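You operate a simulated robot arm through the tools that you are given. There is no shell and no other tool. Be economical: measure what you need, move in short steps, check, and stop when the job is done.

Carry out the task below with a simulated two-armed robot. There is one attempt and no reset: what you move stays moved.

Task
Turn the fan to HIGH, brush the dust patch off the steel stand, then stop the fan.
Fine: put the hand brush back where it lay; the red filter switch ends off. Set down upright: hand brush. What is to be rubbed or washed off counts as gone when no trace of it is left.

Only the result counts: the job must be done as asked and must still hold three seconds after the hand-in. Knocking over, shifting, dropping, spilling or breaking anything else fails it.

Robot
Two 7-joint arms with two-finger parallel grippers on one trunk, on a base that drives. Base frame: it is fixed to the floor where the robot stands at the start and does not move with it; the origin is under the middle of the robot, x ahead of it, y to its left, z up. Readings come in m, rad, newtons and seconds.
The left shoulder is at the start at [0.05, 0.168, 1.182], the right one opposite. With the tool pointing down near the work surface each hand reaches from about 0.1 to 0.66 m from the robot's upright axis, wherever it stands, measured 20 degrees to its own side. Places, roughly: fan knob [0.6, 0.1, 1.1]; grey dust patch [0.4, -0.8, 0.8]; pulse knob [0.6, 0.1, 1]; red filter switch [0.6, 0.2, 1.3]. Payload 1.57 kg a hand.
The TCP of each hand is the grasp point between the finger pads, 0.03 m short of the fingertips. In the tool frame z runs along the fingers and y along their closing line. The gripper opens to 0.08 m. The fingers are 0.017 m wide and 0.012 m thick; the gripper's body (0.04 by 0.082 m) begins 0.08 m behind the TCP.
Orientation is that of the tool frame in the base frame, as a unit quaternion [w, x, y, z]. With the fingers straight down and closing along the base's y, the tool's x points along the base's -x, its y along +y and its z along -z.

Tools
- The arms move only by the tool arm_command. It takes "left_plan", "right_plan" or both (then of equal length, played together; a hand with none holds still); each is a list of rows, each a list of 7 numbers: the opening, from 0 (shut) to 1 (fully open), then the shift along the tool's x, y, z in m, then the turn, a rotation vector about the tool's x, y, z in rad. In form: [[gripper, dx, dy, dz, rx, ry, rz], ...]. A call has 1 to 8 rows; each row is the pose to reach, as a shift and turn from the pose commanded when the call began, along the tool's axes at that moment. A row lasts 0.2 s, in which the tool goes at most 0.05 m and 0.15 rad; a call with a longer step from one row to the next is refused whole, and so is a gripper value outside its range. Where a pose cannot be reached the arm comes as near as it can. A force on the tool above 40 N (or 10 N above the force at the start of the call, whichever is more), or a blocked arm, ends the call early, and 0.2 s more pass. The fingers move at their own pace (about 0.045 m/s each) and stop on an object; they squeeze with about 34 N. The grip force told is the motor's: it shows also when the fingers shut on nothing. Time passes only in rows, and 0.2 s behind the last, so rows that repeat a pose let the fingers close. The reply holds the time, the measured pose of the TCP, the force on the tool along the base axes, the opening and the grip force, in the units named above and with some noise, with the torque about the TCP (base axes, N m) and any sound that the robot's microphone picked up.
- Cameras (640 x 400 px; columns grow to the right, rows downward): "scene" is now at [0.1229, -0.0332, 1.3952]; the picture's right is [-0.37, -0.93, 0.00], its down [-0.51, 0.20, -0.84] and it looks along [0.78, -0.31, -0.55] (base axes); focal length 214 px, centre (320, 200). "left" rides on the left gripper at [0.072, 0.007, -0.122] in its tool frame; the picture's right is [-0.09, 1.00, 0.00], its down [-0.84, -0.08, -0.54] and it looks along [-0.54, -0.05, 0.84] (tool axes); focal length 238 px, centre (320, 200). "right" rides on the right gripper at [0.072, -0.007, -0.122] in its tool frame; the picture's right is [0.09, 1.00, 0.00], its down [-0.84, 0.08, -0.54] and it looks along [-0.54, 0.05, 0.84] (tool axes); focal length 238 px, centre (320, 200). There is no depth. A picture from a camera that has moved, and an enlarged one, comes with that camera's place and axes in the base frame and with its lens.
- capture(camera): a new picture of that camera. It takes no simulated time.
- slide_trunk(by): slides the trunk up (or, below 0, down) by that many m; the arms and the scene camera ride with it, the base frame stays. It gives what a move gives, with no picture.
- roll_base(legs): drives the robot by 1 to 6 legs, each [ahead, left, turn to the left] in m, m and rad, along the robot's own axes; the way and the turn of a leg run together, so that a leg with both is an arc; at most 1.5 m and 3.142 rad a leg. The arms and the cameras ride along, it lands a little off, and it stops where it bumps. It gives what a move gives.
- head_to(pan, tilt): turns the head with the scene camera to pan (to the left, within 1.396 rad either way) and tilt (down, from -0.506 to 1.204), counted from straight ahead of the robot. It gives what a move gives.
- zoom(camera, box): a new picture of the part [left, top, right, bottom] of that camera's present view, enlarged. It takes no simulated time.
- sign_off(): hands the job in; it is judged then, once.

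Go step by step. Nothing tells you exact positions but the pictures and the camera data: compare them with the known pose of the tool, close in by small moves and look again before you grip or let go. The budget is 120 turns and 88 pictures, counting those below and the enlarged ones. Unless the task says otherwise, let go and move clear before handing in, and close with one line.

The tools are called after ">>>" by a JSON object that holds its "api" and its "payload". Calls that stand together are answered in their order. arm_command: Moves the arms, as the interface text tells. Its arguments: {"type":"object","properties":{"left_plan":{"type":"array","items":{"type":"array","items":{"type":"number"}}},"right_plan":{"type":"array","items":{"type":"array","items":{"type":"number"}}}},"required":[]} The other tools are called the same way: slide_trunk (by) slides the trunk up or down; roll_base (legs) drives the base; head_to (pan, tilt) turns the head that bears the scene camera; capture (camera) takes a picture; zoom (camera, box) takes an enlarged picture of a part of a camera's view; sign_off () hands the job in.

At the start:

```text
t: 0.0
left_eef_pos: [0.4064, -0.0575, 1.1503]
left_ee_rot: [-0.001, 0.0, 1.0, 0.0]
left_wrist_force: [0.1, 0.0, 0.0]
left_torque: [0.0, 0.04, 0.01]
left_finger_gap: 0.0801
left_grip_force: 0.1
right_eef_pos: [0.3077, -0.3278, 0.9999]
right_ee_rot: [0.0, 0.0, 1.0, 0.0]
right_wrist_force: [-0.2, 0.1, -0.2]
right_torque: [0.0, -0.02, -0.03]
right_finger_gap: 0.0801
right_grip_force: 0.0
trunk travel left (down, up): [-0.35, 0.093]
robot x, y, heading: [0.0018, -0.0003, 0.0]
head pan, tilt: [-0.375, 0.579]
```

scene: 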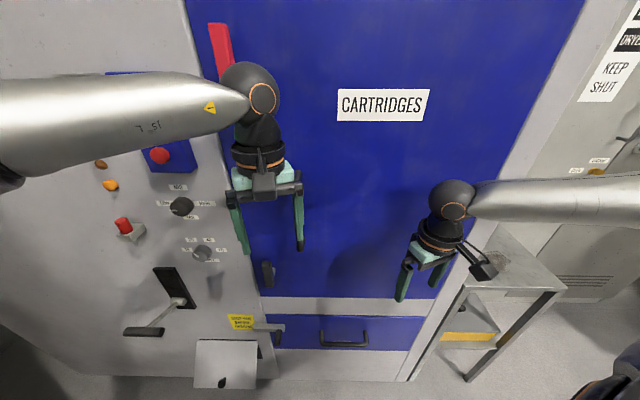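
right: 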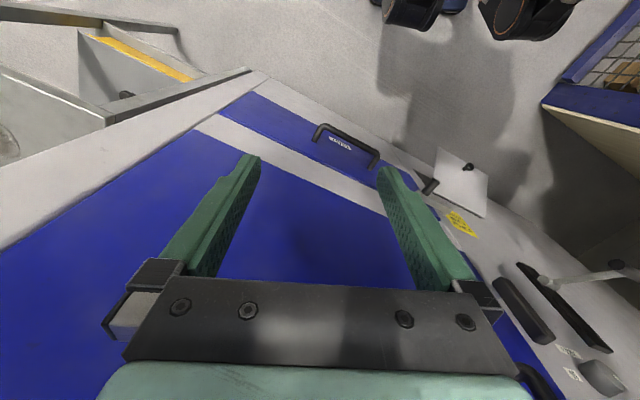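
left: 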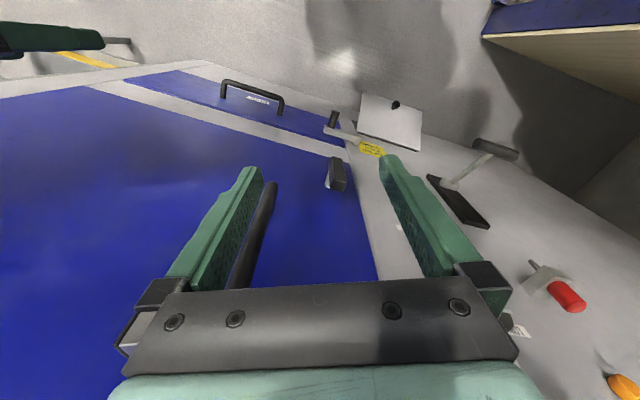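

I see a machine panel ahead with knobs and a red switch, and a steel stand on the right with a patch. I will look closer at the panel and around for the brush.

>>> {"api": "zoom", "payload": {"camera": "scene", "box": [80, 130, 280, 270]}}

>>> {"api": "head_to", "payload": {"pan": -1.1, "tilt": 0.6}}

>>> {"api": "capture", "payload": {"camera": "scene"}}

>>> {"api": "head_to", "payload": {"pan": 0.3, "tilt": 0.4}}

>>> {"api": "capture", "payload": {"camera": "scene"}}

```text
2.86 times, centred on (180, 200) of scene
camera zoom: at [0.1229, -0.0332, 1.3952], right [-0.37, -0.93, 0.0], down [-0.51, 0.2, -0.84], along [0.78, -0.31, -0.55], focal length 613 px, centre (720, 200)
```

zoom: 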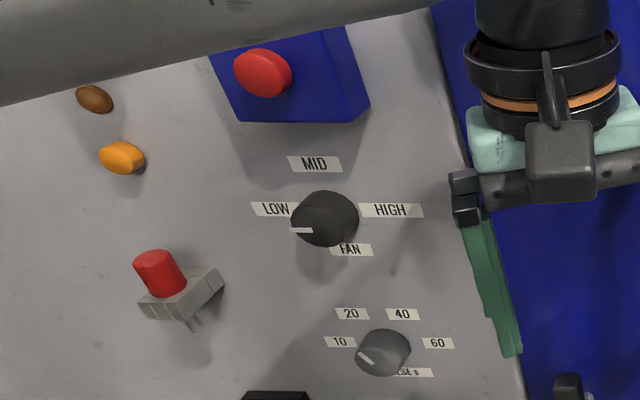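

```text
t: 1.1
left_eef_pos: [0.4068, -0.0571, 1.1491]
left_ee_rot: [0.0, 0.0, 1.0, 0.0]
left_wrist_force: [-0.4, -0.1, 1.0]
left_torque: [0.0, -0.03, 0.01]
left_finger_gap: 0.0799
left_grip_force: 0.0
right_eef_pos: [0.3076, -0.3275, 1.0012]
right_ee_rot: [0.0, 0.0, 1.0, -0.001]
right_wrist_force: [0.3, -0.3, 0.2]
right_torque: [-0.03, 0.01, -0.02]
right_finger_gap: 0.08
right_grip_force: 0.0
trunk travel left (down, up): [-0.35, 0.093]
robot x, y, heading: [-0.0004, -0.0002, 0.004]
head pan, tilt: [-1.1, 0.6]
```

```text
83 pictures are left
camera scene: at [0.0803, -0.0793, 1.3933], right [-0.89, -0.45, 0.0], down [-0.26, 0.5, -0.83], along [0.38, -0.73, -0.56], focal length 214 px, centre (320, 200)
```

scene: 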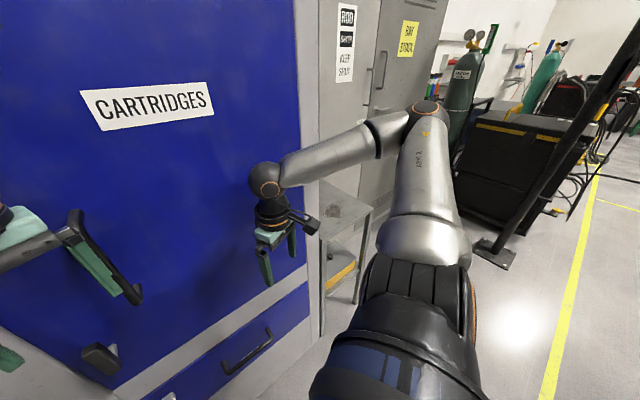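

```text
t: 2.6
left_eef_pos: [0.4057, -0.0577, 1.1492]
left_ee_rot: [-0.001, -0.001, 1.0, 0.0]
left_wrist_force: [-0.3, -0.4, 0.0]
left_torque: [-0.01, 0.02, -0.02]
left_finger_gap: 0.08
left_grip_force: 0.0
right_eef_pos: [0.3076, -0.3285, 0.9994]
right_ee_rot: [0.001, 0.0, 1.0, 0.0]
right_wrist_force: [-0.4, 0.5, -0.1]
right_torque: [0.01, 0.01, 0.01]
right_finger_gap: 0.08
right_grip_force: 0.0
trunk travel left (down, up): [-0.35, 0.093]
robot x, y, heading: [0.0007, -0.0015, -0.003]
head pan, tilt: [0.3, 0.4]
```

```text
82 pictures are left
camera scene: at [0.1286, 0.0268, 1.4115], right [0.3, -0.96, 0.0], down [-0.37, -0.11, -0.92], along [0.88, 0.27, -0.39], focal length 214 px, centre (320, 200)
```

scene: 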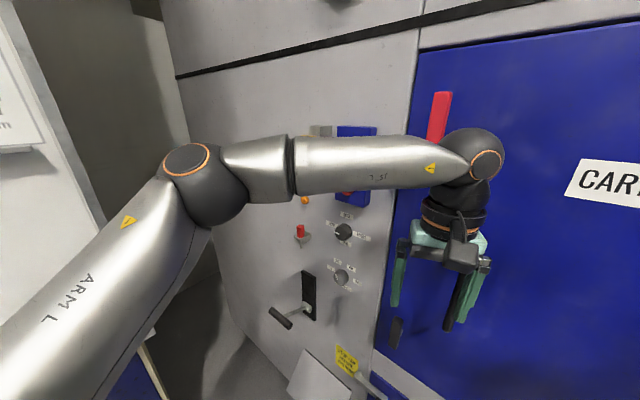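

The fan knob is at about (0.6, 0.107, 1.12). The brush is not seen yet, and the arm hides part of the panel; I will move the left arm back and look left.

>>> {"api": "arm_command", "payload": {"left_plan": [[1, 0.05, 0, 0, 0, 0, 0], [1, 0.1, 0, 0.04, 0, 0, 0], [1, 0.13, 0, 0.08, 0, 0, 0], [1, 0.13, 0, 0.12, 0, 0, 0], [1, 0.13, 0, 0.16, 0, 0, 0]]}}

>>> {"api": "head_to", "payload": {"pan": 0.2, "tilt": 0.2}}

>>> {"api": "capture", "payload": {"camera": "scene"}}

>>> {"api": "head_to", "payload": {"pan": 1.3, "tilt": 0.7}}

>>> {"api": "capture", "payload": {"camera": "scene"}}

```text
refused: row 2 steps farther than a row can; nothing moved
```

```text
t: 3.3
left_eef_pos: [0.4067, -0.0577, 1.1488]
left_ee_rot: [0.0, -0.001, 1.0, 0.0]
left_wrist_force: [-0.6, 0.4, 0.0]
left_torque: [0.0, -0.03, 0.01]
left_finger_gap: 0.0798
left_grip_force: 0.2
right_eef_pos: [0.3087, -0.3278, 1.0]
right_ee_rot: [0.0, 0.0, 1.0, 0.0]
right_wrist_force: [0.0, 0.3, 0.4]
right_torque: [0.02, -0.01, -0.02]
right_finger_gap: 0.08
right_grip_force: 0.0
trunk travel left (down, up): [-0.35, 0.093]
robot x, y, heading: [-0.0032, 0.0002, -0.002]
head pan, tilt: [0.201, 0.201]
```

```text
81 pictures are left
camera scene: at [0.1314, 0.018, 1.43], right [0.2, -0.98, 0.0], down [-0.2, -0.04, -0.98], along [0.96, 0.2, -0.2], focal length 214 px, centre (320, 200)
```

scene: 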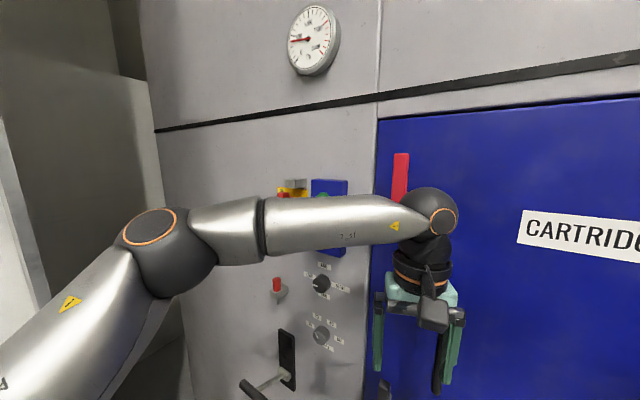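

```text
t: 4.7
left_eef_pos: [0.4077, -0.057, 1.1503]
left_ee_rot: [0.0, 0.0, 1.0, 0.0]
left_wrist_force: [0.7, -0.6, -0.4]
left_torque: [0.0, 0.0, -0.01]
left_finger_gap: 0.0801
left_grip_force: 0.0
right_eef_pos: [0.3081, -0.3293, 0.9994]
right_ee_rot: [0.0, 0.0, 1.0, 0.0]
right_wrist_force: [0.0, -0.7, 0.2]
right_torque: [0.0, 0.02, -0.03]
right_finger_gap: 0.0799
right_grip_force: 0.0
trunk travel left (down, up): [-0.35, 0.093]
robot x, y, heading: [0.0006, -0.0013, -0.0]
head pan, tilt: [1.3, 0.7]
```

```text
80 pictures are left
camera scene: at [0.0628, 0.0812, 1.3847], right [0.96, -0.27, 0.0], down [-0.17, -0.62, -0.77], along [0.2, 0.74, -0.64], focal length 214 px, centre (320, 200)
```

scene: 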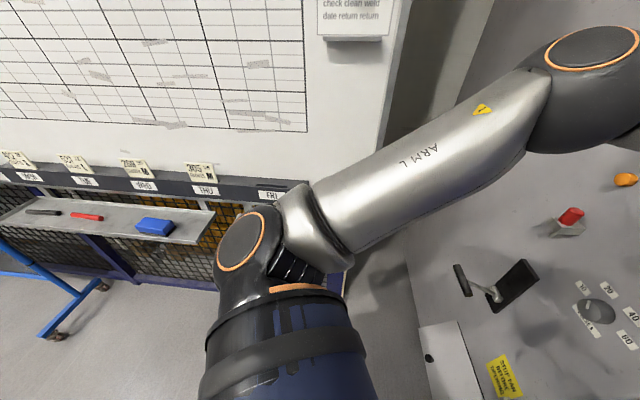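

A yellow/red switch sits behind the arm, near z≈1.3. Moving the arm back out of view, then looking at the panel and the stand.

>>> {"api": "arm_command", "payload": {"left_plan": [[1, 0.04, 0, 0, 0, 0, 0], [1, 0.08, 0, 0.02, 0, 0, 0], [1, 0.12, 0, 0.04, 0, 0, 0], [1, 0.12, 0, 0.08, 0, 0, 0], [1, 0.12, 0, 0.12, 0, 0, 0], [1, 0.12, 0, 0.16, 0, 0, 0]]}}

>>> {"api": "head_to", "payload": {"pan": 0.2, "tilt": 0.2}}

>>> {"api": "capture", "payload": {"camera": "scene"}}

>>> {"api": "head_to", "payload": {"pan": -0.9, "tilt": 0.8}}

>>> {"api": "capture", "payload": {"camera": "scene"}}

```text
t: 6.1
left_eef_pos: [0.2882, -0.058, 0.9908]
left_ee_rot: [0.001, 0.0, 1.0, 0.0]
left_wrist_force: [0.4, 0.1, 0.2]
left_torque: [-0.02, 0.01, 0.03]
left_finger_gap: 0.08
left_grip_force: 0.0
right_eef_pos: [0.3077, -0.328, 0.9999]
right_ee_rot: [0.0, -0.001, 1.0, -0.001]
right_wrist_force: [0.2, -0.1, 0.7]
right_torque: [-0.01, -0.01, -0.06]
right_finger_gap: 0.0799
right_grip_force: 0.0
trunk travel left (down, up): [-0.35, 0.093]
robot x, y, heading: [-0.0043, -0.0009, 0.0]
head pan, tilt: [1.3, 0.7]
```

```text
t: 7.4
left_eef_pos: [0.2875, -0.0585, 0.9908]
left_ee_rot: [0.0, 0.0, 1.0, 0.0]
left_wrist_force: [-0.1, 0.5, 0.5]
left_torque: [-0.01, 0.01, 0.03]
left_finger_gap: 0.0799
left_grip_force: 0.0
right_eef_pos: [0.3081, -0.328, 1.0]
right_ee_rot: [0.0, 0.001, 1.0, 0.0]
right_wrist_force: [-0.3, -0.8, -0.4]
right_torque: [-0.02, -0.01, 0.0]
right_finger_gap: 0.08
right_grip_force: 0.0
trunk travel left (down, up): [-0.35, 0.093]
robot x, y, heading: [0.003, 0.0012, 0.003]
head pan, tilt: [0.201, 0.201]
```

```text
79 pictures are left
camera scene: at [0.1314, 0.018, 1.43], right [0.2, -0.98, 0.0], down [-0.2, -0.04, -0.98], along [0.96, 0.2, -0.2], focal length 214 px, centre (320, 200)
```

scene: 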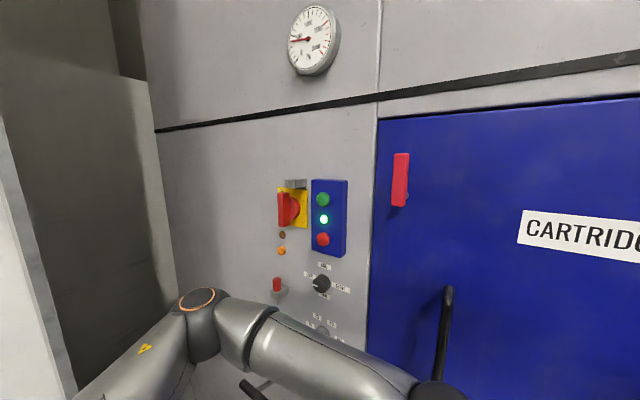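

```text
t: 8.7
left_eef_pos: [0.2877, -0.0586, 0.9907]
left_ee_rot: [0.0, 0.001, 1.0, 0.0]
left_wrist_force: [0.2, -0.6, 0.3]
left_torque: [0.01, 0.0, -0.01]
left_finger_gap: 0.0802
left_grip_force: 0.0
right_eef_pos: [0.307, -0.3289, 1.0006]
right_ee_rot: [0.0, 0.0, 1.0, 0.0]
right_wrist_force: [0.0, 0.3, 0.2]
right_torque: [-0.01, 0.02, -0.02]
right_finger_gap: 0.0799
right_grip_force: 0.2
trunk travel left (down, up): [-0.35, 0.093]
robot x, y, heading: [0.001, -0.0021, -0.002]
head pan, tilt: [-0.901, 0.799]
```

```text
78 pictures are left
camera scene: at [0.0903, -0.0638, 1.3765], right [-0.78, -0.62, 0.0], down [-0.45, 0.56, -0.7], along [0.43, -0.55, -0.72], focal length 214 px, centre (320, 200)
```

scene: 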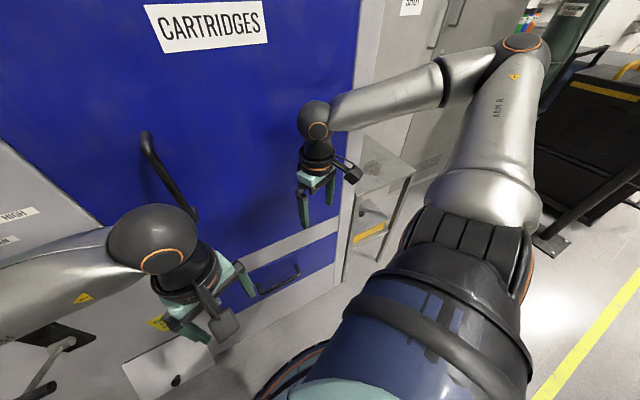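

The red rotary switch on the yellow plate (≈0.6, 0.19, 1.31) is the filter switch. Zooming in on the stand, then on the panel.

>>> {"api": "zoom", "payload": {"camera": "scene", "box": [320, 120, 480, 300]}}

>>> {"api": "head_to", "payload": {"pan": 0.2, "tilt": 0.2}}

>>> {"api": "zoom", "payload": {"camera": "scene", "box": [260, 165, 380, 305]}}

>>> {"api": "head_to", "payload": {"pan": -1.39, "tilt": 0.9}}

>>> {"api": "capture", "payload": {"camera": "scene"}}

```text
2.22 times, centred on (400, 210) of scene
camera zoom: at [0.0903, -0.0638, 1.3765], right [-0.78, -0.62, 0.0], down [-0.45, 0.56, -0.7], along [0.43, -0.55, -0.72], focal length 477 px, centre (142, 178)
```

zoom: 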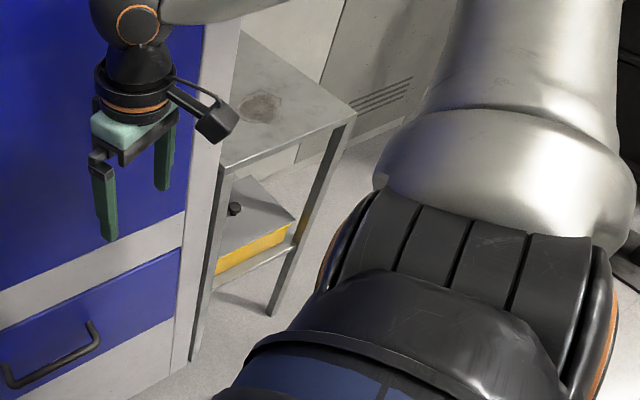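

```text
t: 10.1
left_eef_pos: [0.2873, -0.0578, 0.991]
left_ee_rot: [-0.001, 0.0, 1.0, 0.0]
left_wrist_force: [0.1, -1.7, -0.1]
left_torque: [-0.01, 0.02, 0.04]
left_finger_gap: 0.08
left_grip_force: 0.1
right_eef_pos: [0.3077, -0.3283, 1.0004]
right_ee_rot: [0.001, 0.0, 1.0, 0.001]
right_wrist_force: [-0.5, -0.2, 0.0]
right_torque: [0.01, 0.0, 0.0]
right_finger_gap: 0.08
right_grip_force: 0.0
trunk travel left (down, up): [-0.35, 0.093]
robot x, y, heading: [-0.0008, -0.002, -0.0]
head pan, tilt: [0.201, 0.201]
```

```text
2.86 times, centred on (320, 235) of scene
camera zoom: at [0.1314, 0.0179, 1.43], right [0.2, -0.98, 0.0], down [-0.2, -0.04, -0.98], along [0.96, 0.19, -0.2], focal length 613 px, centre (320, 100)
```

zoom: 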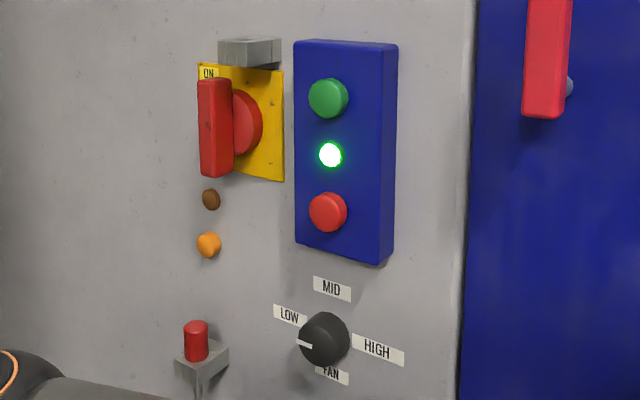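

```text
t: 11.7
left_eef_pos: [0.2879, -0.0578, 0.9914]
left_ee_rot: [0.0, -0.001, 1.0, 0.0]
left_wrist_force: [-0.4, -0.5, 0.0]
left_torque: [-0.01, 0.04, 0.01]
left_finger_gap: 0.0803
left_grip_force: 0.1
right_eef_pos: [0.3081, -0.3277, 1.0003]
right_ee_rot: [0.0, 0.0, 1.0, 0.0]
right_wrist_force: [-0.1, 0.3, 0.1]
right_torque: [0.02, -0.02, 0.03]
right_finger_gap: 0.0799
right_grip_force: 0.0
trunk travel left (down, up): [-0.35, 0.093]
robot x, y, heading: [-0.0024, -0.0025, -0.002]
head pan, tilt: [-1.389, 0.901]
```

```text
75 pictures are left
camera scene: at [0.0538, -0.0749, 1.3685], right [-0.98, -0.18, 0.0], down [-0.14, 0.77, -0.62], along [0.11, -0.61, -0.78], focal length 214 px, centre (320, 200)
```

scene: 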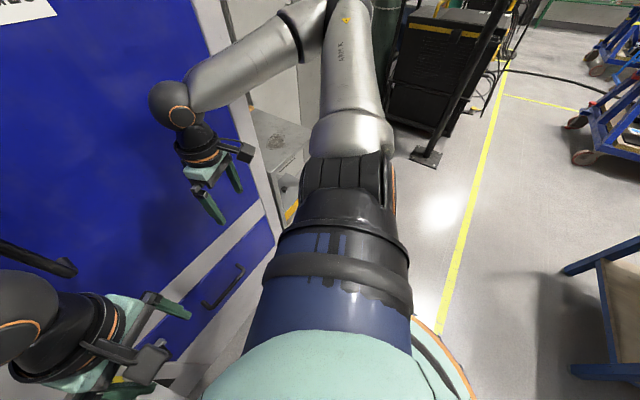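

The brush is not in front; there is a blue wood-topped bench edge behind the robot to the right. I'll look wide on both sides.

>>> {"api": "head_to", "payload": {"pan": -1.396, "tilt": 0.3}}

>>> {"api": "capture", "payload": {"camera": "scene"}}

>>> {"api": "head_to", "payload": {"pan": 1.396, "tilt": 0.5}}

>>> {"api": "capture", "payload": {"camera": "scene"}}

```text
t: 12.7
left_eef_pos: [0.2861, -0.0587, 0.9919]
left_ee_rot: [0.0, 0.0, 1.0, 0.0]
left_wrist_force: [0.0, -0.3, 0.2]
left_torque: [-0.04, -0.01, 0.0]
left_finger_gap: 0.08
left_grip_force: 0.1
right_eef_pos: [0.3089, -0.3279, 0.9998]
right_ee_rot: [0.0, 0.0, 1.0, 0.0]
right_wrist_force: [-0.2, -0.2, 0.0]
right_torque: [0.0, 0.0, -0.01]
right_finger_gap: 0.0801
right_grip_force: 0.0
trunk travel left (down, up): [-0.35, 0.093]
robot x, y, heading: [-0.0001, -0.0002, 0.001]
head pan, tilt: [-1.396, 0.3]
```

```text
74 pictures are left
camera scene: at [0.0563, -0.0926, 1.4207], right [-0.98, -0.17, 0.0], down [-0.05, 0.29, -0.95], along [0.17, -0.94, -0.3], focal length 214 px, centre (320, 200)
```

scene: 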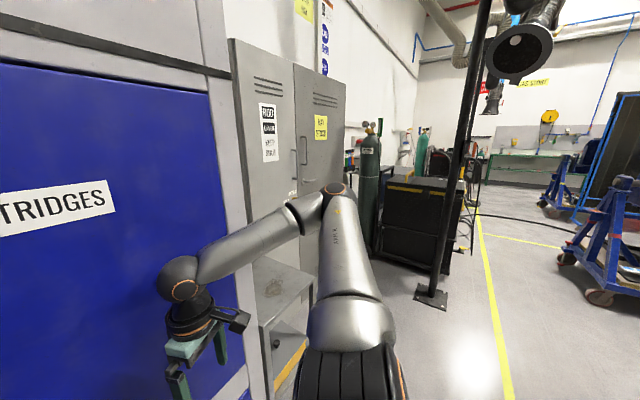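

```text
t: 15.2
left_eef_pos: [0.2852, -0.0575, 0.9924]
left_ee_rot: [0.0, -0.001, 1.0, 0.0]
left_wrist_force: [0.5, -0.2, 0.4]
left_torque: [-0.01, 0.0, 0.03]
left_finger_gap: 0.08
left_grip_force: 0.0
right_eef_pos: [0.3074, -0.3269, 0.999]
right_ee_rot: [-0.001, 0.0, 1.0, 0.0]
right_wrist_force: [0.6, 1.0, -0.8]
right_torque: [-0.01, 0.0, -0.01]
right_finger_gap: 0.0802
right_grip_force: 0.1
trunk travel left (down, up): [-0.35, 0.093]
robot x, y, heading: [-0.0013, -0.0015, 0.004]
head pan, tilt: [1.396, 0.499]
```

```text
73 pictures are left
camera scene: at [0.0559, 0.089, 1.4024], right [0.98, -0.17, 0.0], down [-0.08, -0.47, -0.88], along [0.15, 0.86, -0.48], focal length 214 px, centre (320, 200)
```

scene: 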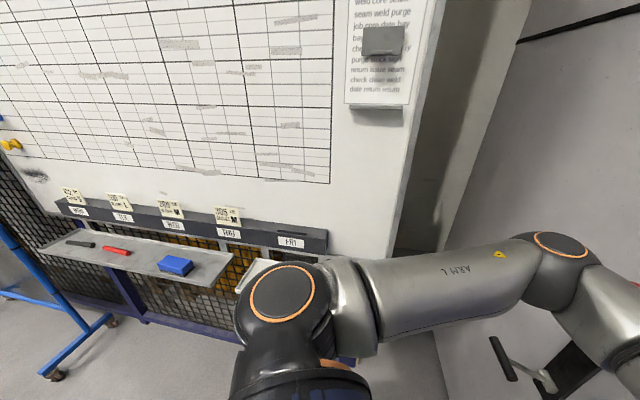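

A bench lies behind, out of the head's range. I'll back slightly and turn right to see it.

>>> {"api": "roll_base", "payload": {"legs": [[-0.12, 0, 0], [0, 0, -1.2]]}}

>>> {"api": "head_to", "payload": {"pan": -1.2, "tilt": 0.5}}

>>> {"api": "capture", "payload": {"camera": "scene"}}

```text
t: 19.5
left_eef_pos: [-0.083, -0.2917, 0.991]
left_ee_rot: [0.0, 0.582, 0.813, 0.001]
left_wrist_force: [0.4, -0.5, 0.1]
left_torque: [0.03, 0.0, -0.01]
left_finger_gap: 0.08
left_grip_force: 0.0
right_eef_pos: [-0.3317, -0.3974, 1.0002]
right_ee_rot: [0.0, 0.582, 0.813, 0.0]
right_wrist_force: [-0.2, 0.2, 0.4]
right_torque: [0.0, 0.03, 0.0]
right_finger_gap: 0.0803
right_grip_force: 0.1
trunk travel left (down, up): [-0.35, 0.093]
robot x, y, heading: [-0.1202, -0.0009, -1.243]
head pan, tilt: [1.396, 0.499]
```

```text
t: 21.8
left_eef_pos: [-0.0827, -0.2918, 0.9925]
left_ee_rot: [0.0, 0.582, 0.813, 0.0]
left_wrist_force: [-0.3, -0.3, -0.3]
left_torque: [0.02, -0.01, 0.02]
left_finger_gap: 0.08
left_grip_force: 0.0
right_eef_pos: [-0.3312, -0.3967, 1.0004]
right_ee_rot: [0.0, 0.582, 0.813, 0.0]
right_wrist_force: [-0.8, -0.5, -0.4]
right_torque: [0.01, 0.02, 0.01]
right_finger_gap: 0.0797
right_grip_force: 0.1
trunk travel left (down, up): [-0.35, 0.093]
robot x, y, heading: [-0.1212, -0.0004, -1.241]
head pan, tilt: [-1.201, 0.499]
```

```text
72 pictures are left
camera scene: at [-0.1766, -0.0971, 1.4024], right [-0.64, 0.77, 0.0], down [0.37, 0.31, -0.88], along [-0.67, -0.56, -0.48], focal length 214 px, centre (320, 200)
```

scene: 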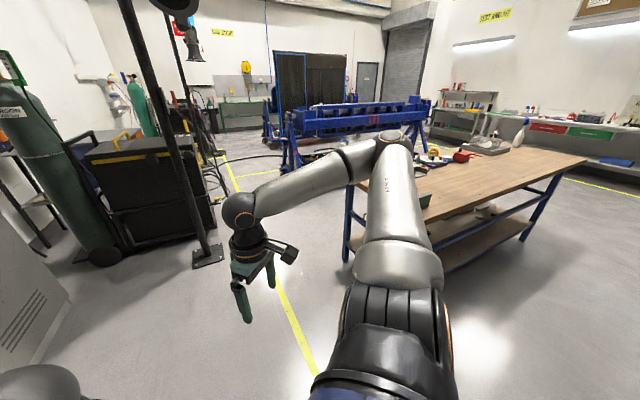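

A wooden workbench is behind, with several items on it. Turn more toward it and look.

>>> {"api": "roll_base", "payload": {"legs": [[0, 0, -1.2]]}}

>>> {"api": "head_to", "payload": {"pan": -0.3, "tilt": 0.4}}

>>> {"api": "capture", "payload": {"camera": "scene"}}

```text
t: 25.2
left_eef_pos: [-0.3747, -0.1445, 0.9914]
left_ee_rot: [0.0, 0.936, 0.352, 0.0]
left_wrist_force: [0.5, -0.1, 0.8]
left_torque: [0.01, 0.04, 0.02]
left_finger_gap: 0.0799
left_grip_force: 0.2
right_eef_pos: [-0.5677, 0.0441, 0.9995]
right_ee_rot: [0.0, 0.937, 0.351, 0.0]
right_wrist_force: [-0.1, 0.1, 0.6]
right_torque: [-0.03, 0.01, -0.03]
right_finger_gap: 0.0799
right_grip_force: 0.1
trunk travel left (down, up): [-0.35, 0.093]
robot x, y, heading: [-0.1187, 0.0008, -2.426]
head pan, tilt: [-1.201, 0.499]
```

```text
t: 26.4
left_eef_pos: [-0.3762, -0.1464, 0.9923]
left_ee_rot: [0.0, 0.936, 0.352, 0.0]
left_wrist_force: [0.6, 0.4, -0.5]
left_torque: [-0.05, 0.03, 0.01]
left_finger_gap: 0.08
left_grip_force: 0.0
right_eef_pos: [-0.5683, 0.0439, 1.0005]
right_ee_rot: [0.0, 0.936, 0.351, 0.0]
right_wrist_force: [0.7, -0.3, 0.5]
right_torque: [0.01, 0.02, -0.01]
right_finger_gap: 0.08
right_grip_force: 0.0
trunk travel left (down, up): [-0.35, 0.093]
robot x, y, heading: [-0.1215, -0.0016, -2.419]
head pan, tilt: [-0.3, 0.4]
```

```text
71 pictures are left
camera scene: at [-0.2346, -0.0646, 1.4115], right [-0.41, 0.91, 0.0], down [0.36, 0.16, -0.92], along [-0.84, -0.37, -0.39], focal length 214 px, centre (320, 200)
```

scene: 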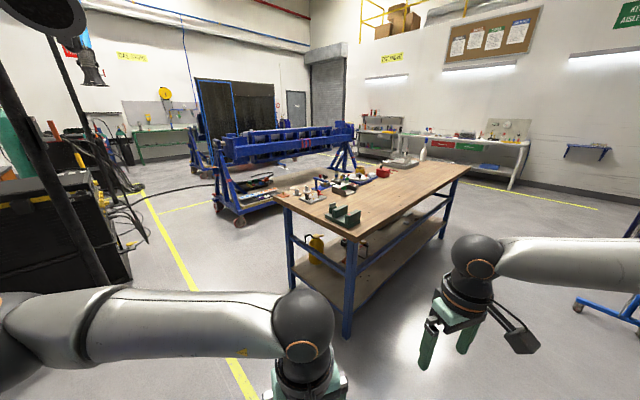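

>>> {"api": "zoom", "payload": {"camera": "scene", "box": [270, 140, 450, 250]}}

>>> {"api": "zoom", "payload": {"camera": "scene", "box": [195, 160, 345, 230]}}

```text
3.56 times, centred on (360, 195) of scene
camera zoom: at [-0.2346, -0.0646, 1.4115], right [-0.41, 0.91, 0.0], down [0.36, 0.16, -0.92], along [-0.84, -0.37, -0.39], focal length 763 px, centre (178, 218)
```

zoom: 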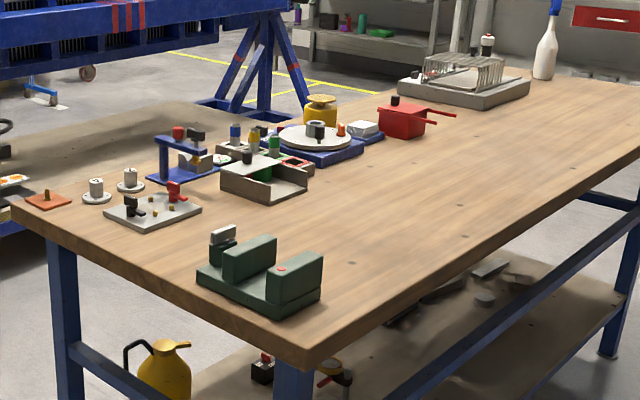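

```text
4.27 times, centred on (270, 195) of scene
camera zoom: at [-0.2346, -0.0646, 1.4115], right [-0.41, 0.91, 0.0], down [0.36, 0.16, -0.92], along [-0.84, -0.37, -0.39], focal length 915 px, centre (533, 221)
```

zoom: 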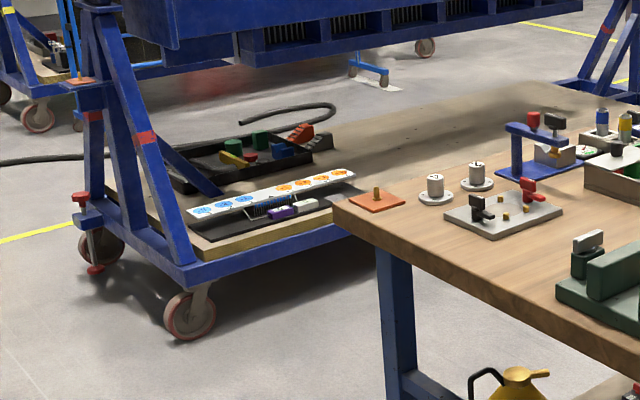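

No hand brush on the bench. I'll go back facing the machine, shift right toward the stand, and look at it from there.

>>> {"api": "roll_base", "payload": {"legs": [[0, 0, 2.42], [0, -0.55, 0]]}}

>>> {"api": "head_to", "payload": {"pan": -0.5, "tilt": 0.8}}

>>> {"api": "capture", "payload": {"camera": "scene"}}

>>> {"api": "capture", "payload": {"camera": "right"}}

```text
t: 35.5
left_eef_pos: [0.2229, -0.574, 0.9913]
left_ee_rot: [0.0, -0.05, 0.999, 0.0]
left_wrist_force: [0.1, 0.1, 0.3]
left_torque: [0.04, 0.0, 0.05]
left_finger_gap: 0.0802
left_grip_force: 0.0
right_eef_pos: [0.27, -0.8406, 1.0001]
right_ee_rot: [-0.001, -0.049, 0.999, 0.0]
right_wrist_force: [0.6, -0.7, 0.3]
right_torque: [-0.01, -0.02, -0.03]
right_finger_gap: 0.0802
right_grip_force: 0.0
trunk travel left (down, up): [-0.35, 0.093]
robot x, y, heading: [-0.0676, -0.5428, 0.098]
head pan, tilt: [-0.3, 0.4]
```

```text
t: 36.4
left_eef_pos: [0.2234, -0.5741, 0.9917]
left_ee_rot: [0.0, -0.05, 0.999, -0.001]
left_wrist_force: [0.6, -0.8, -0.3]
left_torque: [-0.01, -0.01, 0.0]
left_finger_gap: 0.0801
left_grip_force: 0.1
right_eef_pos: [0.2701, -0.8404, 1.0001]
right_ee_rot: [0.0, -0.049, 0.999, 0.0]
right_wrist_force: [-0.2, -0.4, -0.4]
right_torque: [-0.01, 0.01, -0.01]
right_finger_gap: 0.08
right_grip_force: 0.1
trunk travel left (down, up): [-0.35, 0.093]
robot x, y, heading: [-0.0663, -0.5479, 0.1]
head pan, tilt: [-0.499, 0.799]
```

```text
68 pictures are left
camera scene: at [0.0456, -0.5726, 1.3765], right [-0.39, -0.92, 0.0], down [-0.66, 0.28, -0.7], along [0.64, -0.27, -0.72], focal length 214 px, centre (320, 200)
```

scene: 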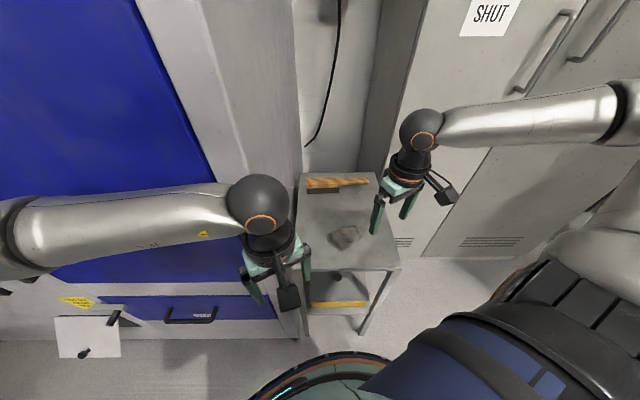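

```text
67 pictures are left
camera right: at [0.2004, -0.8539, 1.1218], right [-0.19, 0.98, 0.0], down [0.82, 0.16, 0.54], along [0.53, 0.1, -0.84], focal length 238 px, centre (320, 200)
```

right: 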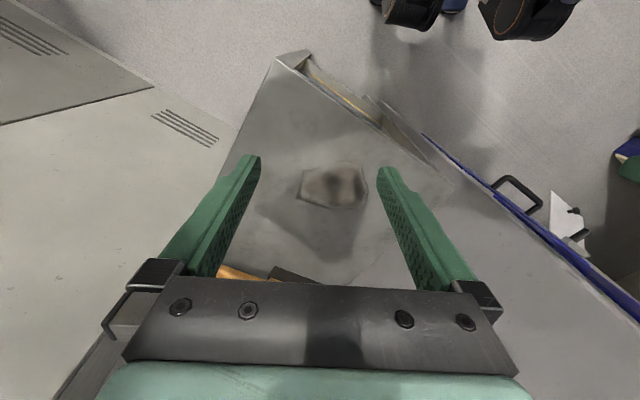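

The hand brush lies at the back of the stand (≈0.58,-0.87) and the patch is at ≈(0.375,-0.80). Zoom to record its original pose.

>>> {"api": "zoom", "payload": {"camera": "scene", "box": [285, 160, 405, 280]}}

```text
3.33 times, centred on (345, 220) of scene
camera zoom: at [0.0456, -0.5726, 1.3765], right [-0.39, -0.92, 0.0], down [-0.66, 0.28, -0.7], along [0.64, -0.27, -0.72], focal length 715 px, centre (237, 133)
```

zoom: 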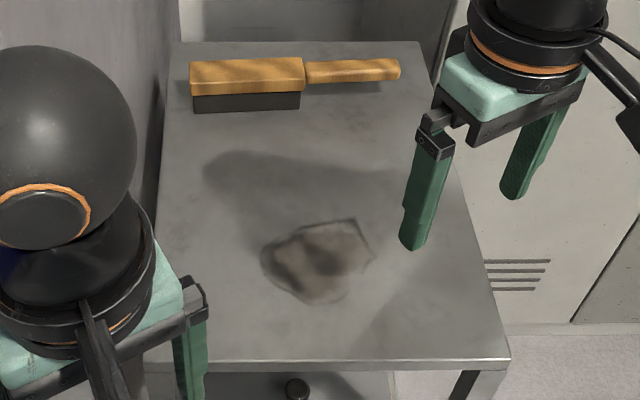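

Brush: wood block with bristles down, handle to the right; stand is rotated about 23°. First the fan: drive back to the panel and pitch the left hand forward.

>>> {"api": "roll_base", "payload": {"legs": [[0, 0, -0.1], [-0.03, 0.5, 0]]}}

>>> {"api": "arm_command", "payload": {"left_plan": [[1, 0, 0, 0, 0, -0.15, 0], [1, 0, 0, 0, 0, -0.3, 0], [1, 0, 0, 0, 0, -0.45, 0], [1, 0, 0, 0, 0, -0.6, 0], [1, 0, 0, 0, 0, -0.75, 0], [1, 0, 0, 0, 0, -0.9, 0], [1, 0, 0, 0, 0, -1.05, 0], [1, 0, 0, 0, 0, -1.2, 0]]}}

>>> {"api": "head_to", "payload": {"pan": 0.2, "tilt": 0.5}}

>>> {"api": "capture", "payload": {"camera": "scene"}}

>>> {"api": "capture", "payload": {"camera": "left"}}

```text
t: 39.8
left_eef_pos: [0.1891, -0.1008, 0.9913]
left_ee_rot: [0.001, -0.001, 1.0, 0.001]
left_wrist_force: [-0.1, 0.6, 0.4]
left_torque: [-0.03, 0.01, -0.01]
left_finger_gap: 0.0799
left_grip_force: 0.0
right_eef_pos: [0.2088, -0.3721, 0.9996]
right_ee_rot: [0.0, 0.0, 1.0, 0.0]
right_wrist_force: [-0.1, 0.6, -0.1]
right_torque: [0.03, 0.02, 0.0]
right_finger_gap: 0.08
right_grip_force: 0.1
trunk travel left (down, up): [-0.35, 0.093]
robot x, y, heading: [-0.101, -0.0419, 0.003]
head pan, tilt: [-0.499, 0.799]
```

```text
t: 40.9
left_eef_pos: [0.1944, -0.1021, 0.9943]
left_ee_rot: [0.31, -0.008, 0.951, 0.001]
left_wrist_force: [0.2, 0.0, 0.3]
left_torque: [0.03, -0.04, 0.0]
left_finger_gap: 0.0802
left_grip_force: 0.1
right_eef_pos: [0.2091, -0.3735, 1.0007]
right_ee_rot: [0.0, -0.001, 1.0, 0.0]
right_wrist_force: [-0.7, 1.0, 0.3]
right_torque: [-0.01, 0.05, 0.01]
right_finger_gap: 0.0799
right_grip_force: 0.1
trunk travel left (down, up): [-0.35, 0.093]
robot x, y, heading: [-0.0978, -0.0474, 0.0]
head pan, tilt: [-0.499, 0.799]
stopped in row 5 (left hand): the force on the tool passed its limit (the readings are from after the stop); the commanded pose is now the measured one
```

```text
t: 42.0
left_eef_pos: [0.1943, -0.1013, 0.9956]
left_ee_rot: [0.311, -0.009, 0.951, 0.001]
left_wrist_force: [1.0, -0.5, 0.2]
left_torque: [0.02, 0.13, 0.08]
left_finger_gap: 0.0799
left_grip_force: 0.1
right_eef_pos: [0.2091, -0.3731, 1.0013]
right_ee_rot: [0.0, 0.0, 1.0, 0.0]
right_wrist_force: [-0.6, -0.6, 0.3]
right_torque: [0.02, 0.0, -0.02]
right_finger_gap: 0.08
right_grip_force: 0.0
trunk travel left (down, up): [-0.35, 0.093]
robot x, y, heading: [-0.0958, -0.0457, -0.005]
head pan, tilt: [0.201, 0.499]
```

```text
65 pictures are left
camera scene: at [0.0304, -0.027, 1.4024], right [0.2, -0.98, 0.0], down [-0.47, -0.1, -0.88], along [0.86, 0.18, -0.48], focal length 214 px, centre (320, 200)
```

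scene: 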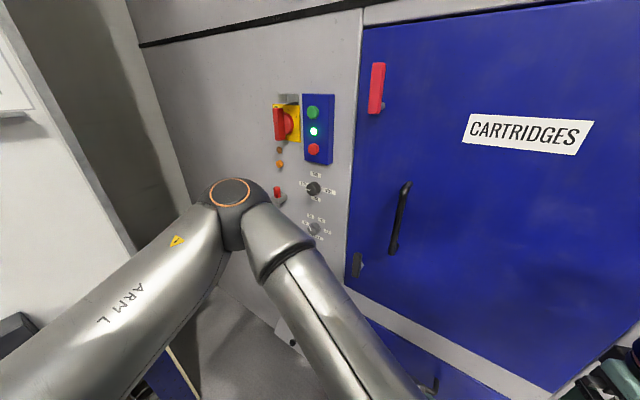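

```text
64 pictures are left
camera left: at [0.064, -0.097, 1.0508], right [0.06, 1.0, 0.05], down [0.36, -0.07, 0.93], along [0.93, -0.04, -0.36], focal length 238 px, centre (320, 200)
```

left: 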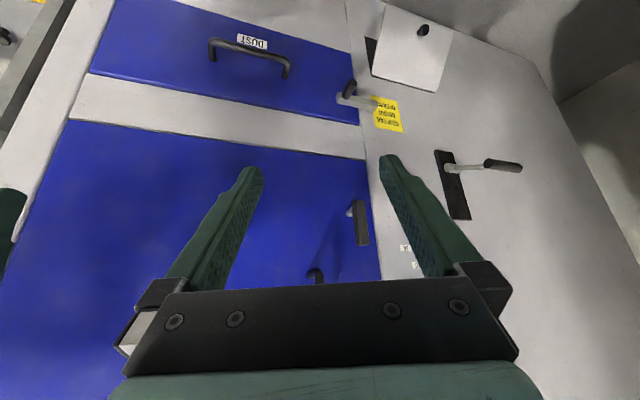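

The left hand was too near the body and touched something. I'll move it forward and up while completing the pitch.

>>> {"api": "arm_command", "payload": {"left_plan": [[1, -0.04, 0.018, 0.007, 0, 0, 0], [1, -0.08, 0.035, 0.014, 0, 0, 0], [1, -0.12, 0.055, 0.02, 0, -0.15, 0], [1, -0.16, 0.07, 0.027, 0, -0.3, 0], [1, -0.2, 0.09, 0.033, 0, -0.45, 0], [1, -0.22, 0.1, 0.037, 0, -0.6, 0], [1, -0.22, 0.1, 0.037, 0, -0.75, 0], [1, -0.22, 0.1, 0.037, 0, -0.9, 0]]}}

>>> {"api": "capture", "payload": {"camera": "left"}}

```text
t: 43.8
left_eef_pos: [0.3915, 0.0026, 1.0948]
left_ee_rot: [0.694, -0.006, 0.72, 0.002]
left_wrist_force: [0.4, 0.1, 0.0]
left_torque: [-0.02, 0.0, 0.01]
left_finger_gap: 0.08
left_grip_force: 0.1
right_eef_pos: [0.2087, -0.3737, 1.0]
right_ee_rot: [-0.001, 0.0, 1.0, -0.001]
right_wrist_force: [0.1, 0.3, 0.6]
right_torque: [0.01, 0.03, -0.02]
right_finger_gap: 0.0803
right_grip_force: 0.1
trunk travel left (down, up): [-0.35, 0.093]
robot x, y, heading: [-0.0962, -0.0431, -0.002]
head pan, tilt: [0.201, 0.499]
```

```text
63 pictures are left
camera left: at [0.2661, 0.0058, 1.0264], right [-0.01, 1.0, 0.09], down [-0.51, -0.08, 0.86], along [0.86, -0.04, 0.51], focal length 238 px, centre (320, 200)
```

left: 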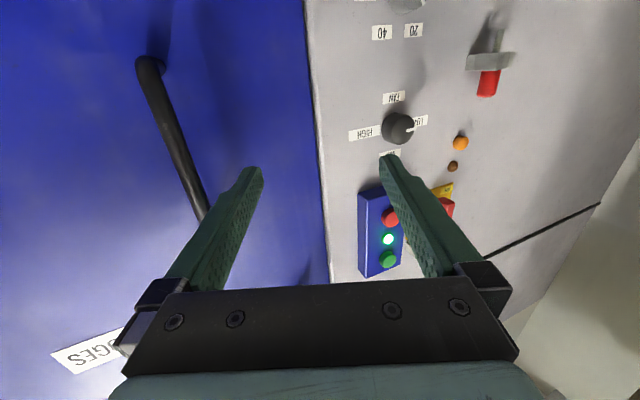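

>>> {"api": "zoom", "payload": {"camera": "left", "box": [330, 70, 510, 180]}}

>>> {"api": "zoom", "payload": {"camera": "scene", "box": [260, 80, 370, 250]}}

```text
3.56 times, centred on (420, 125) of left
camera zoom: at [0.2661, 0.0058, 1.0264], right [-0.01, 1.0, 0.09], down [-0.51, -0.08, 0.86], along [0.86, -0.04, 0.51], focal length 848 px, centre (-36, 467)
```

zoom: 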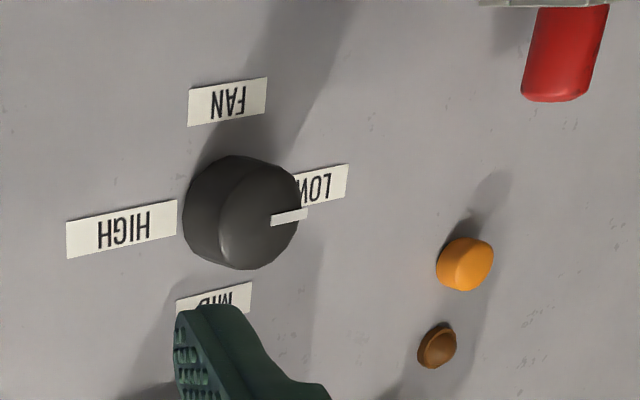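

```text
2.35 times, centred on (315, 165) of scene
camera zoom: at [0.0303, -0.0276, 1.4024], right [0.2, -0.98, 0.0], down [-0.47, -0.1, -0.88], along [0.86, 0.18, -0.48], focal length 505 px, centre (332, 282)
```

zoom: 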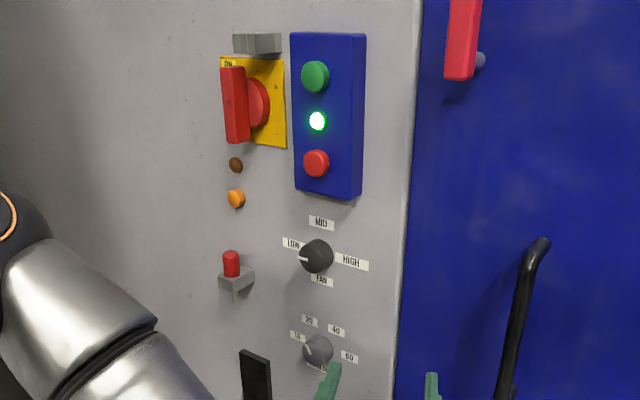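

Knob pointer stands at LOW (left), MID up, HIGH right; the fan has a green start and red stop button. I align the hand with the knob axis (≈y 0.114, z 1.122) and pre-turn the wrist by −90°.

>>> {"api": "arm_command", "payload": {"left_plan": [[1, -0.01, 0.04, 0, 0, -0.037, 0], [1, -0.02, 0.08, 0, 0, -0.037, 0], [1, -0.027, 0.111, 0, 0, -0.037, 0], [1, -0.027, 0.111, 0, 0, -0.037, 0]]}}

>>> {"api": "arm_command", "payload": {"left_plan": [[1, 0, 0, 0, 0, 0, -0.15], [1, 0, 0, 0, 0, 0, -0.3], [1, 0, 0, 0, 0, 0, -0.45], [1, 0, 0, 0, 0, 0, -0.6], [1, 0, 0, 0, 0, 0, -0.75], [1, 0, 0, 0, 0, 0, -0.9], [1, 0, 0, 0, 0, 0, -1.05], [1, 0, 0, 0, 0, 0, -1.2]]}}

>>> {"api": "arm_command", "payload": {"left_plan": [[1, 0, 0, 0, 0, 0, -0.15], [1, 0, 0, 0, 0, 0, -0.3], [1, 0, 0, 0, 0, 0, -0.37], [1, 0, 0, 0, 0, 0, -0.37]]}}

>>> {"api": "capture", "payload": {"camera": "left"}}

```text
t: 44.8
left_eef_pos: [0.3874, 0.0884, 1.1303]
left_ee_rot: [0.705, -0.009, 0.709, 0.006]
left_wrist_force: [0.4, 1.2, 0.5]
left_torque: [0.02, 0.02, -0.01]
left_finger_gap: 0.0799
left_grip_force: 0.1
left hand out of reach, approached as far as the arm can: row 2, 3, 4
right_eef_pos: [0.2094, -0.3732, 1.0003]
right_ee_rot: [0.0, 0.0, 1.0, 0.0]
right_wrist_force: [-0.1, 0.2, 0.0]
right_torque: [-0.02, 0.02, 0.0]
right_finger_gap: 0.0801
right_grip_force: 0.0
trunk travel left (down, up): [-0.35, 0.093]
robot x, y, heading: [-0.102, -0.0447, 0.003]
head pan, tilt: [0.201, 0.499]
```

```text
t: 46.6
left_eef_pos: [0.3863, 0.0877, 1.1325]
left_ee_rot: [0.584, -0.407, 0.58, -0.395]
left_wrist_force: [0.2, 0.2, -0.2]
left_torque: [0.01, 0.0, 0.01]
left_finger_gap: 0.0797
left_grip_force: 0.1
right_eef_pos: [0.2093, -0.373, 1.0012]
right_ee_rot: [0.001, 0.0, 1.0, 0.0]
right_wrist_force: [0.1, -0.7, 0.1]
right_torque: [-0.02, -0.03, 0.0]
right_finger_gap: 0.0801
right_grip_force: 0.0
trunk travel left (down, up): [-0.35, 0.093]
robot x, y, heading: [-0.097, -0.0494, 0.0]
head pan, tilt: [0.201, 0.499]
```

```text
t: 47.6
left_eef_pos: [0.3871, 0.0864, 1.1325]
left_ee_rot: [-0.502, 0.507, -0.495, 0.496]
left_wrist_force: [0.5, 0.5, -0.2]
left_torque: [0.0, -0.03, -0.01]
left_finger_gap: 0.0801
left_grip_force: 0.1
right_eef_pos: [0.2103, -0.3725, 0.9999]
right_ee_rot: [-0.001, 0.0, 1.0, -0.001]
right_wrist_force: [-0.2, 0.1, 0.5]
right_torque: [-0.01, 0.01, -0.01]
right_finger_gap: 0.08
right_grip_force: 0.0
trunk travel left (down, up): [-0.35, 0.093]
robot x, y, heading: [-0.1013, -0.0478, -0.001]
head pan, tilt: [0.201, 0.499]
```

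```text
60 pictures are left
camera left: at [0.2654, 0.0128, 1.1273], right [-0.01, 0.09, -1.0], down [-0.55, 0.83, 0.07], along [0.83, 0.55, 0.04], focal length 238 px, centre (320, 200)
```

left: 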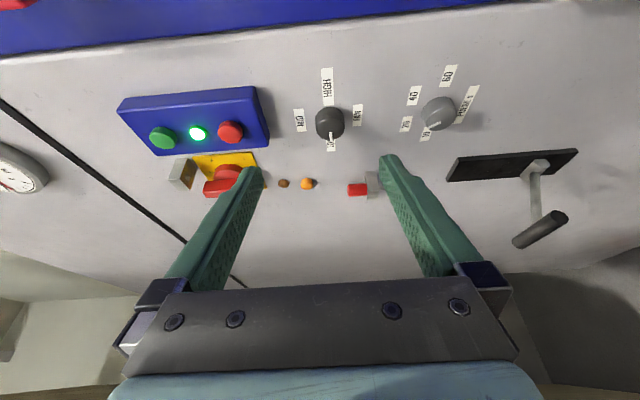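

The fan knob is at y≈0.109, z≈1.121. Approach halfway and look again.

>>> {"api": "arm_command", "payload": {"left_plan": [[1, 0, 0, 0.04, 0, 0, 0], [1, -0.01, 0.005, 0.08, 0, 0, 0], [1, -0.022, 0.011, 0.11, 0, 0, 0], [1, -0.022, 0.011, 0.11, 0, 0, 0]]}}

>>> {"api": "capture", "payload": {"camera": "left"}}

```text
t: 48.6
left_eef_pos: [0.4895, 0.0712, 1.1424]
left_ee_rot: [-0.502, 0.509, -0.496, 0.493]
left_wrist_force: [0.2, 0.5, -0.2]
left_torque: [0.0, 0.02, -0.07]
left_finger_gap: 0.08
left_grip_force: 0.1
left hand out of reach, approached as far as the arm can: row 1, 2, 3, 4
right_eef_pos: [0.2099, -0.3727, 0.9997]
right_ee_rot: [0.0, 0.0, 1.0, 0.0]
right_wrist_force: [-0.9, -0.1, 0.3]
right_torque: [0.0, -0.06, 0.04]
right_finger_gap: 0.0801
right_grip_force: 0.0
trunk travel left (down, up): [-0.35, 0.093]
robot x, y, heading: [-0.0974, -0.0448, 0.003]
head pan, tilt: [0.201, 0.499]
```

```text
59 pictures are left
camera left: at [0.3685, -0.0043, 1.1372], right [-0.01, 0.09, -1.0], down [-0.56, 0.83, 0.08], along [0.83, 0.56, 0.04], focal length 238 px, centre (320, 200)
```

left: 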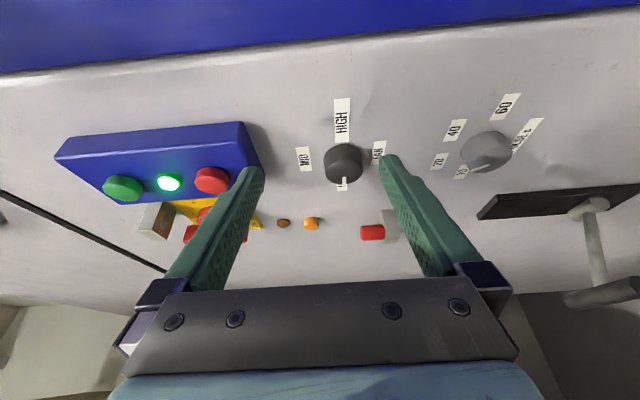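

The left arm cannot bear further left here; I shift the base left by 0.1 m so the knob is nearer the robot's middle, backing the hand slightly first.

>>> {"api": "arm_command", "payload": {"left_plan": [[1, 0, 0, -0.04, 0, 0, 0], [1, 0, 0, -0.06, 0, 0, 0]]}}

>>> {"api": "roll_base", "payload": {"legs": [[0, 0.11, 0]]}}

```text
t: 49.2
left_eef_pos: [0.4297, 0.0689, 1.144]
left_ee_rot: [-0.502, 0.506, -0.496, 0.496]
left_wrist_force: [0.2, 0.0, 0.5]
left_torque: [0.0, -0.02, 0.02]
left_finger_gap: 0.0798
left_grip_force: 0.0
right_eef_pos: [0.2092, -0.3733, 1.0002]
right_ee_rot: [0.0, 0.0, 1.0, 0.0]
right_wrist_force: [-0.3, -0.2, 0.0]
right_torque: [-0.03, 0.01, -0.01]
right_finger_gap: 0.0796
right_grip_force: 0.1
trunk travel left (down, up): [-0.35, 0.093]
robot x, y, heading: [-0.0954, -0.0437, -0.001]
head pan, tilt: [0.201, 0.499]
```

```text
t: 50.4
left_eef_pos: [0.4296, 0.1776, 1.1436]
left_ee_rot: [-0.501, 0.507, -0.496, 0.496]
left_wrist_force: [0.1, -0.5, 0.2]
left_torque: [0.01, 0.02, -0.05]
left_finger_gap: 0.0798
left_grip_force: 0.0
right_eef_pos: [0.2094, -0.2634, 1.0]
right_ee_rot: [0.0, -0.001, 1.0, 0.0]
right_wrist_force: [0.0, 0.8, -0.3]
right_torque: [0.01, 0.0, 0.03]
right_finger_gap: 0.0799
right_grip_force: 0.1
trunk travel left (down, up): [-0.35, 0.093]
robot x, y, heading: [-0.1011, 0.063, -0.003]
head pan, tilt: [0.201, 0.499]
```

>>> {"api": "arm_command", "payload": {"left_plan": [[1, 0.035, 0.01, 0.0, 0, 0, 0], [1, 0.069, 0.0226, 0.02, 0, 0, 0], [1, 0.069, 0.0226, 0.05, 0, 0, 0], [1, 0.069, 0.0226, 0.07, 0, 0, 0]]}}

>>> {"api": "capture", "payload": {"camera": "left"}}

>>> {"api": "capture", "payload": {"camera": "scene"}}

```text
t: 51.4
left_eef_pos: [0.5002, 0.1076, 1.1201]
left_ee_rot: [-0.501, 0.505, -0.496, 0.497]
left_wrist_force: [1.1, -0.9, -0.7]
left_torque: [0.0, 0.02, 0.04]
left_finger_gap: 0.0802
left_grip_force: 0.0
right_eef_pos: [0.2093, -0.2638, 0.9996]
right_ee_rot: [0.0, 0.0, 1.0, 0.0]
right_wrist_force: [-0.2, -0.5, 0.0]
right_torque: [0.0, -0.01, -0.01]
right_finger_gap: 0.0799
right_grip_force: 0.2
trunk travel left (down, up): [-0.35, 0.093]
robot x, y, heading: [-0.0979, 0.0655, -0.005]
head pan, tilt: [0.201, 0.499]
```

```text
58 pictures are left
camera left: at [0.3787, 0.0337, 1.1142], right [-0.01, 0.09, -1.0], down [-0.55, 0.83, 0.08], along [0.83, 0.55, 0.04], focal length 238 px, centre (320, 200)
```

left: 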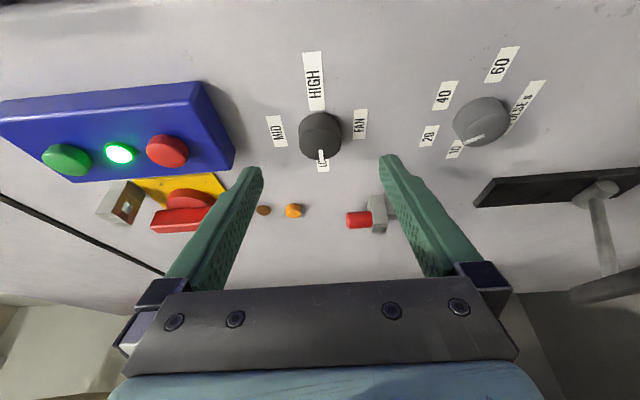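

```text
57 pictures are left
camera scene: at [0.0305, 0.0809, 1.4024], right [0.2, -0.98, 0.0], down [-0.47, -0.1, -0.88], along [0.86, 0.18, -0.48], focal length 214 px, centre (320, 200)
```

scene: 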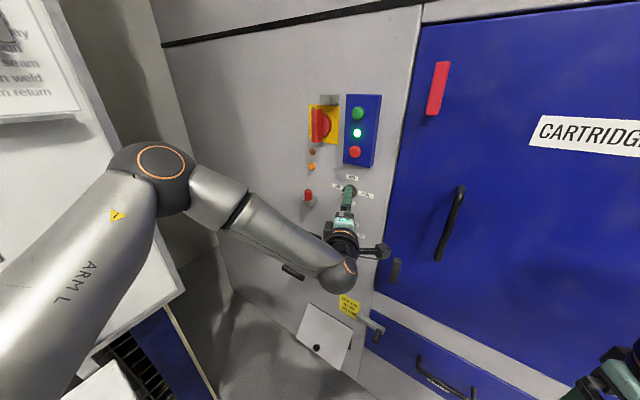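

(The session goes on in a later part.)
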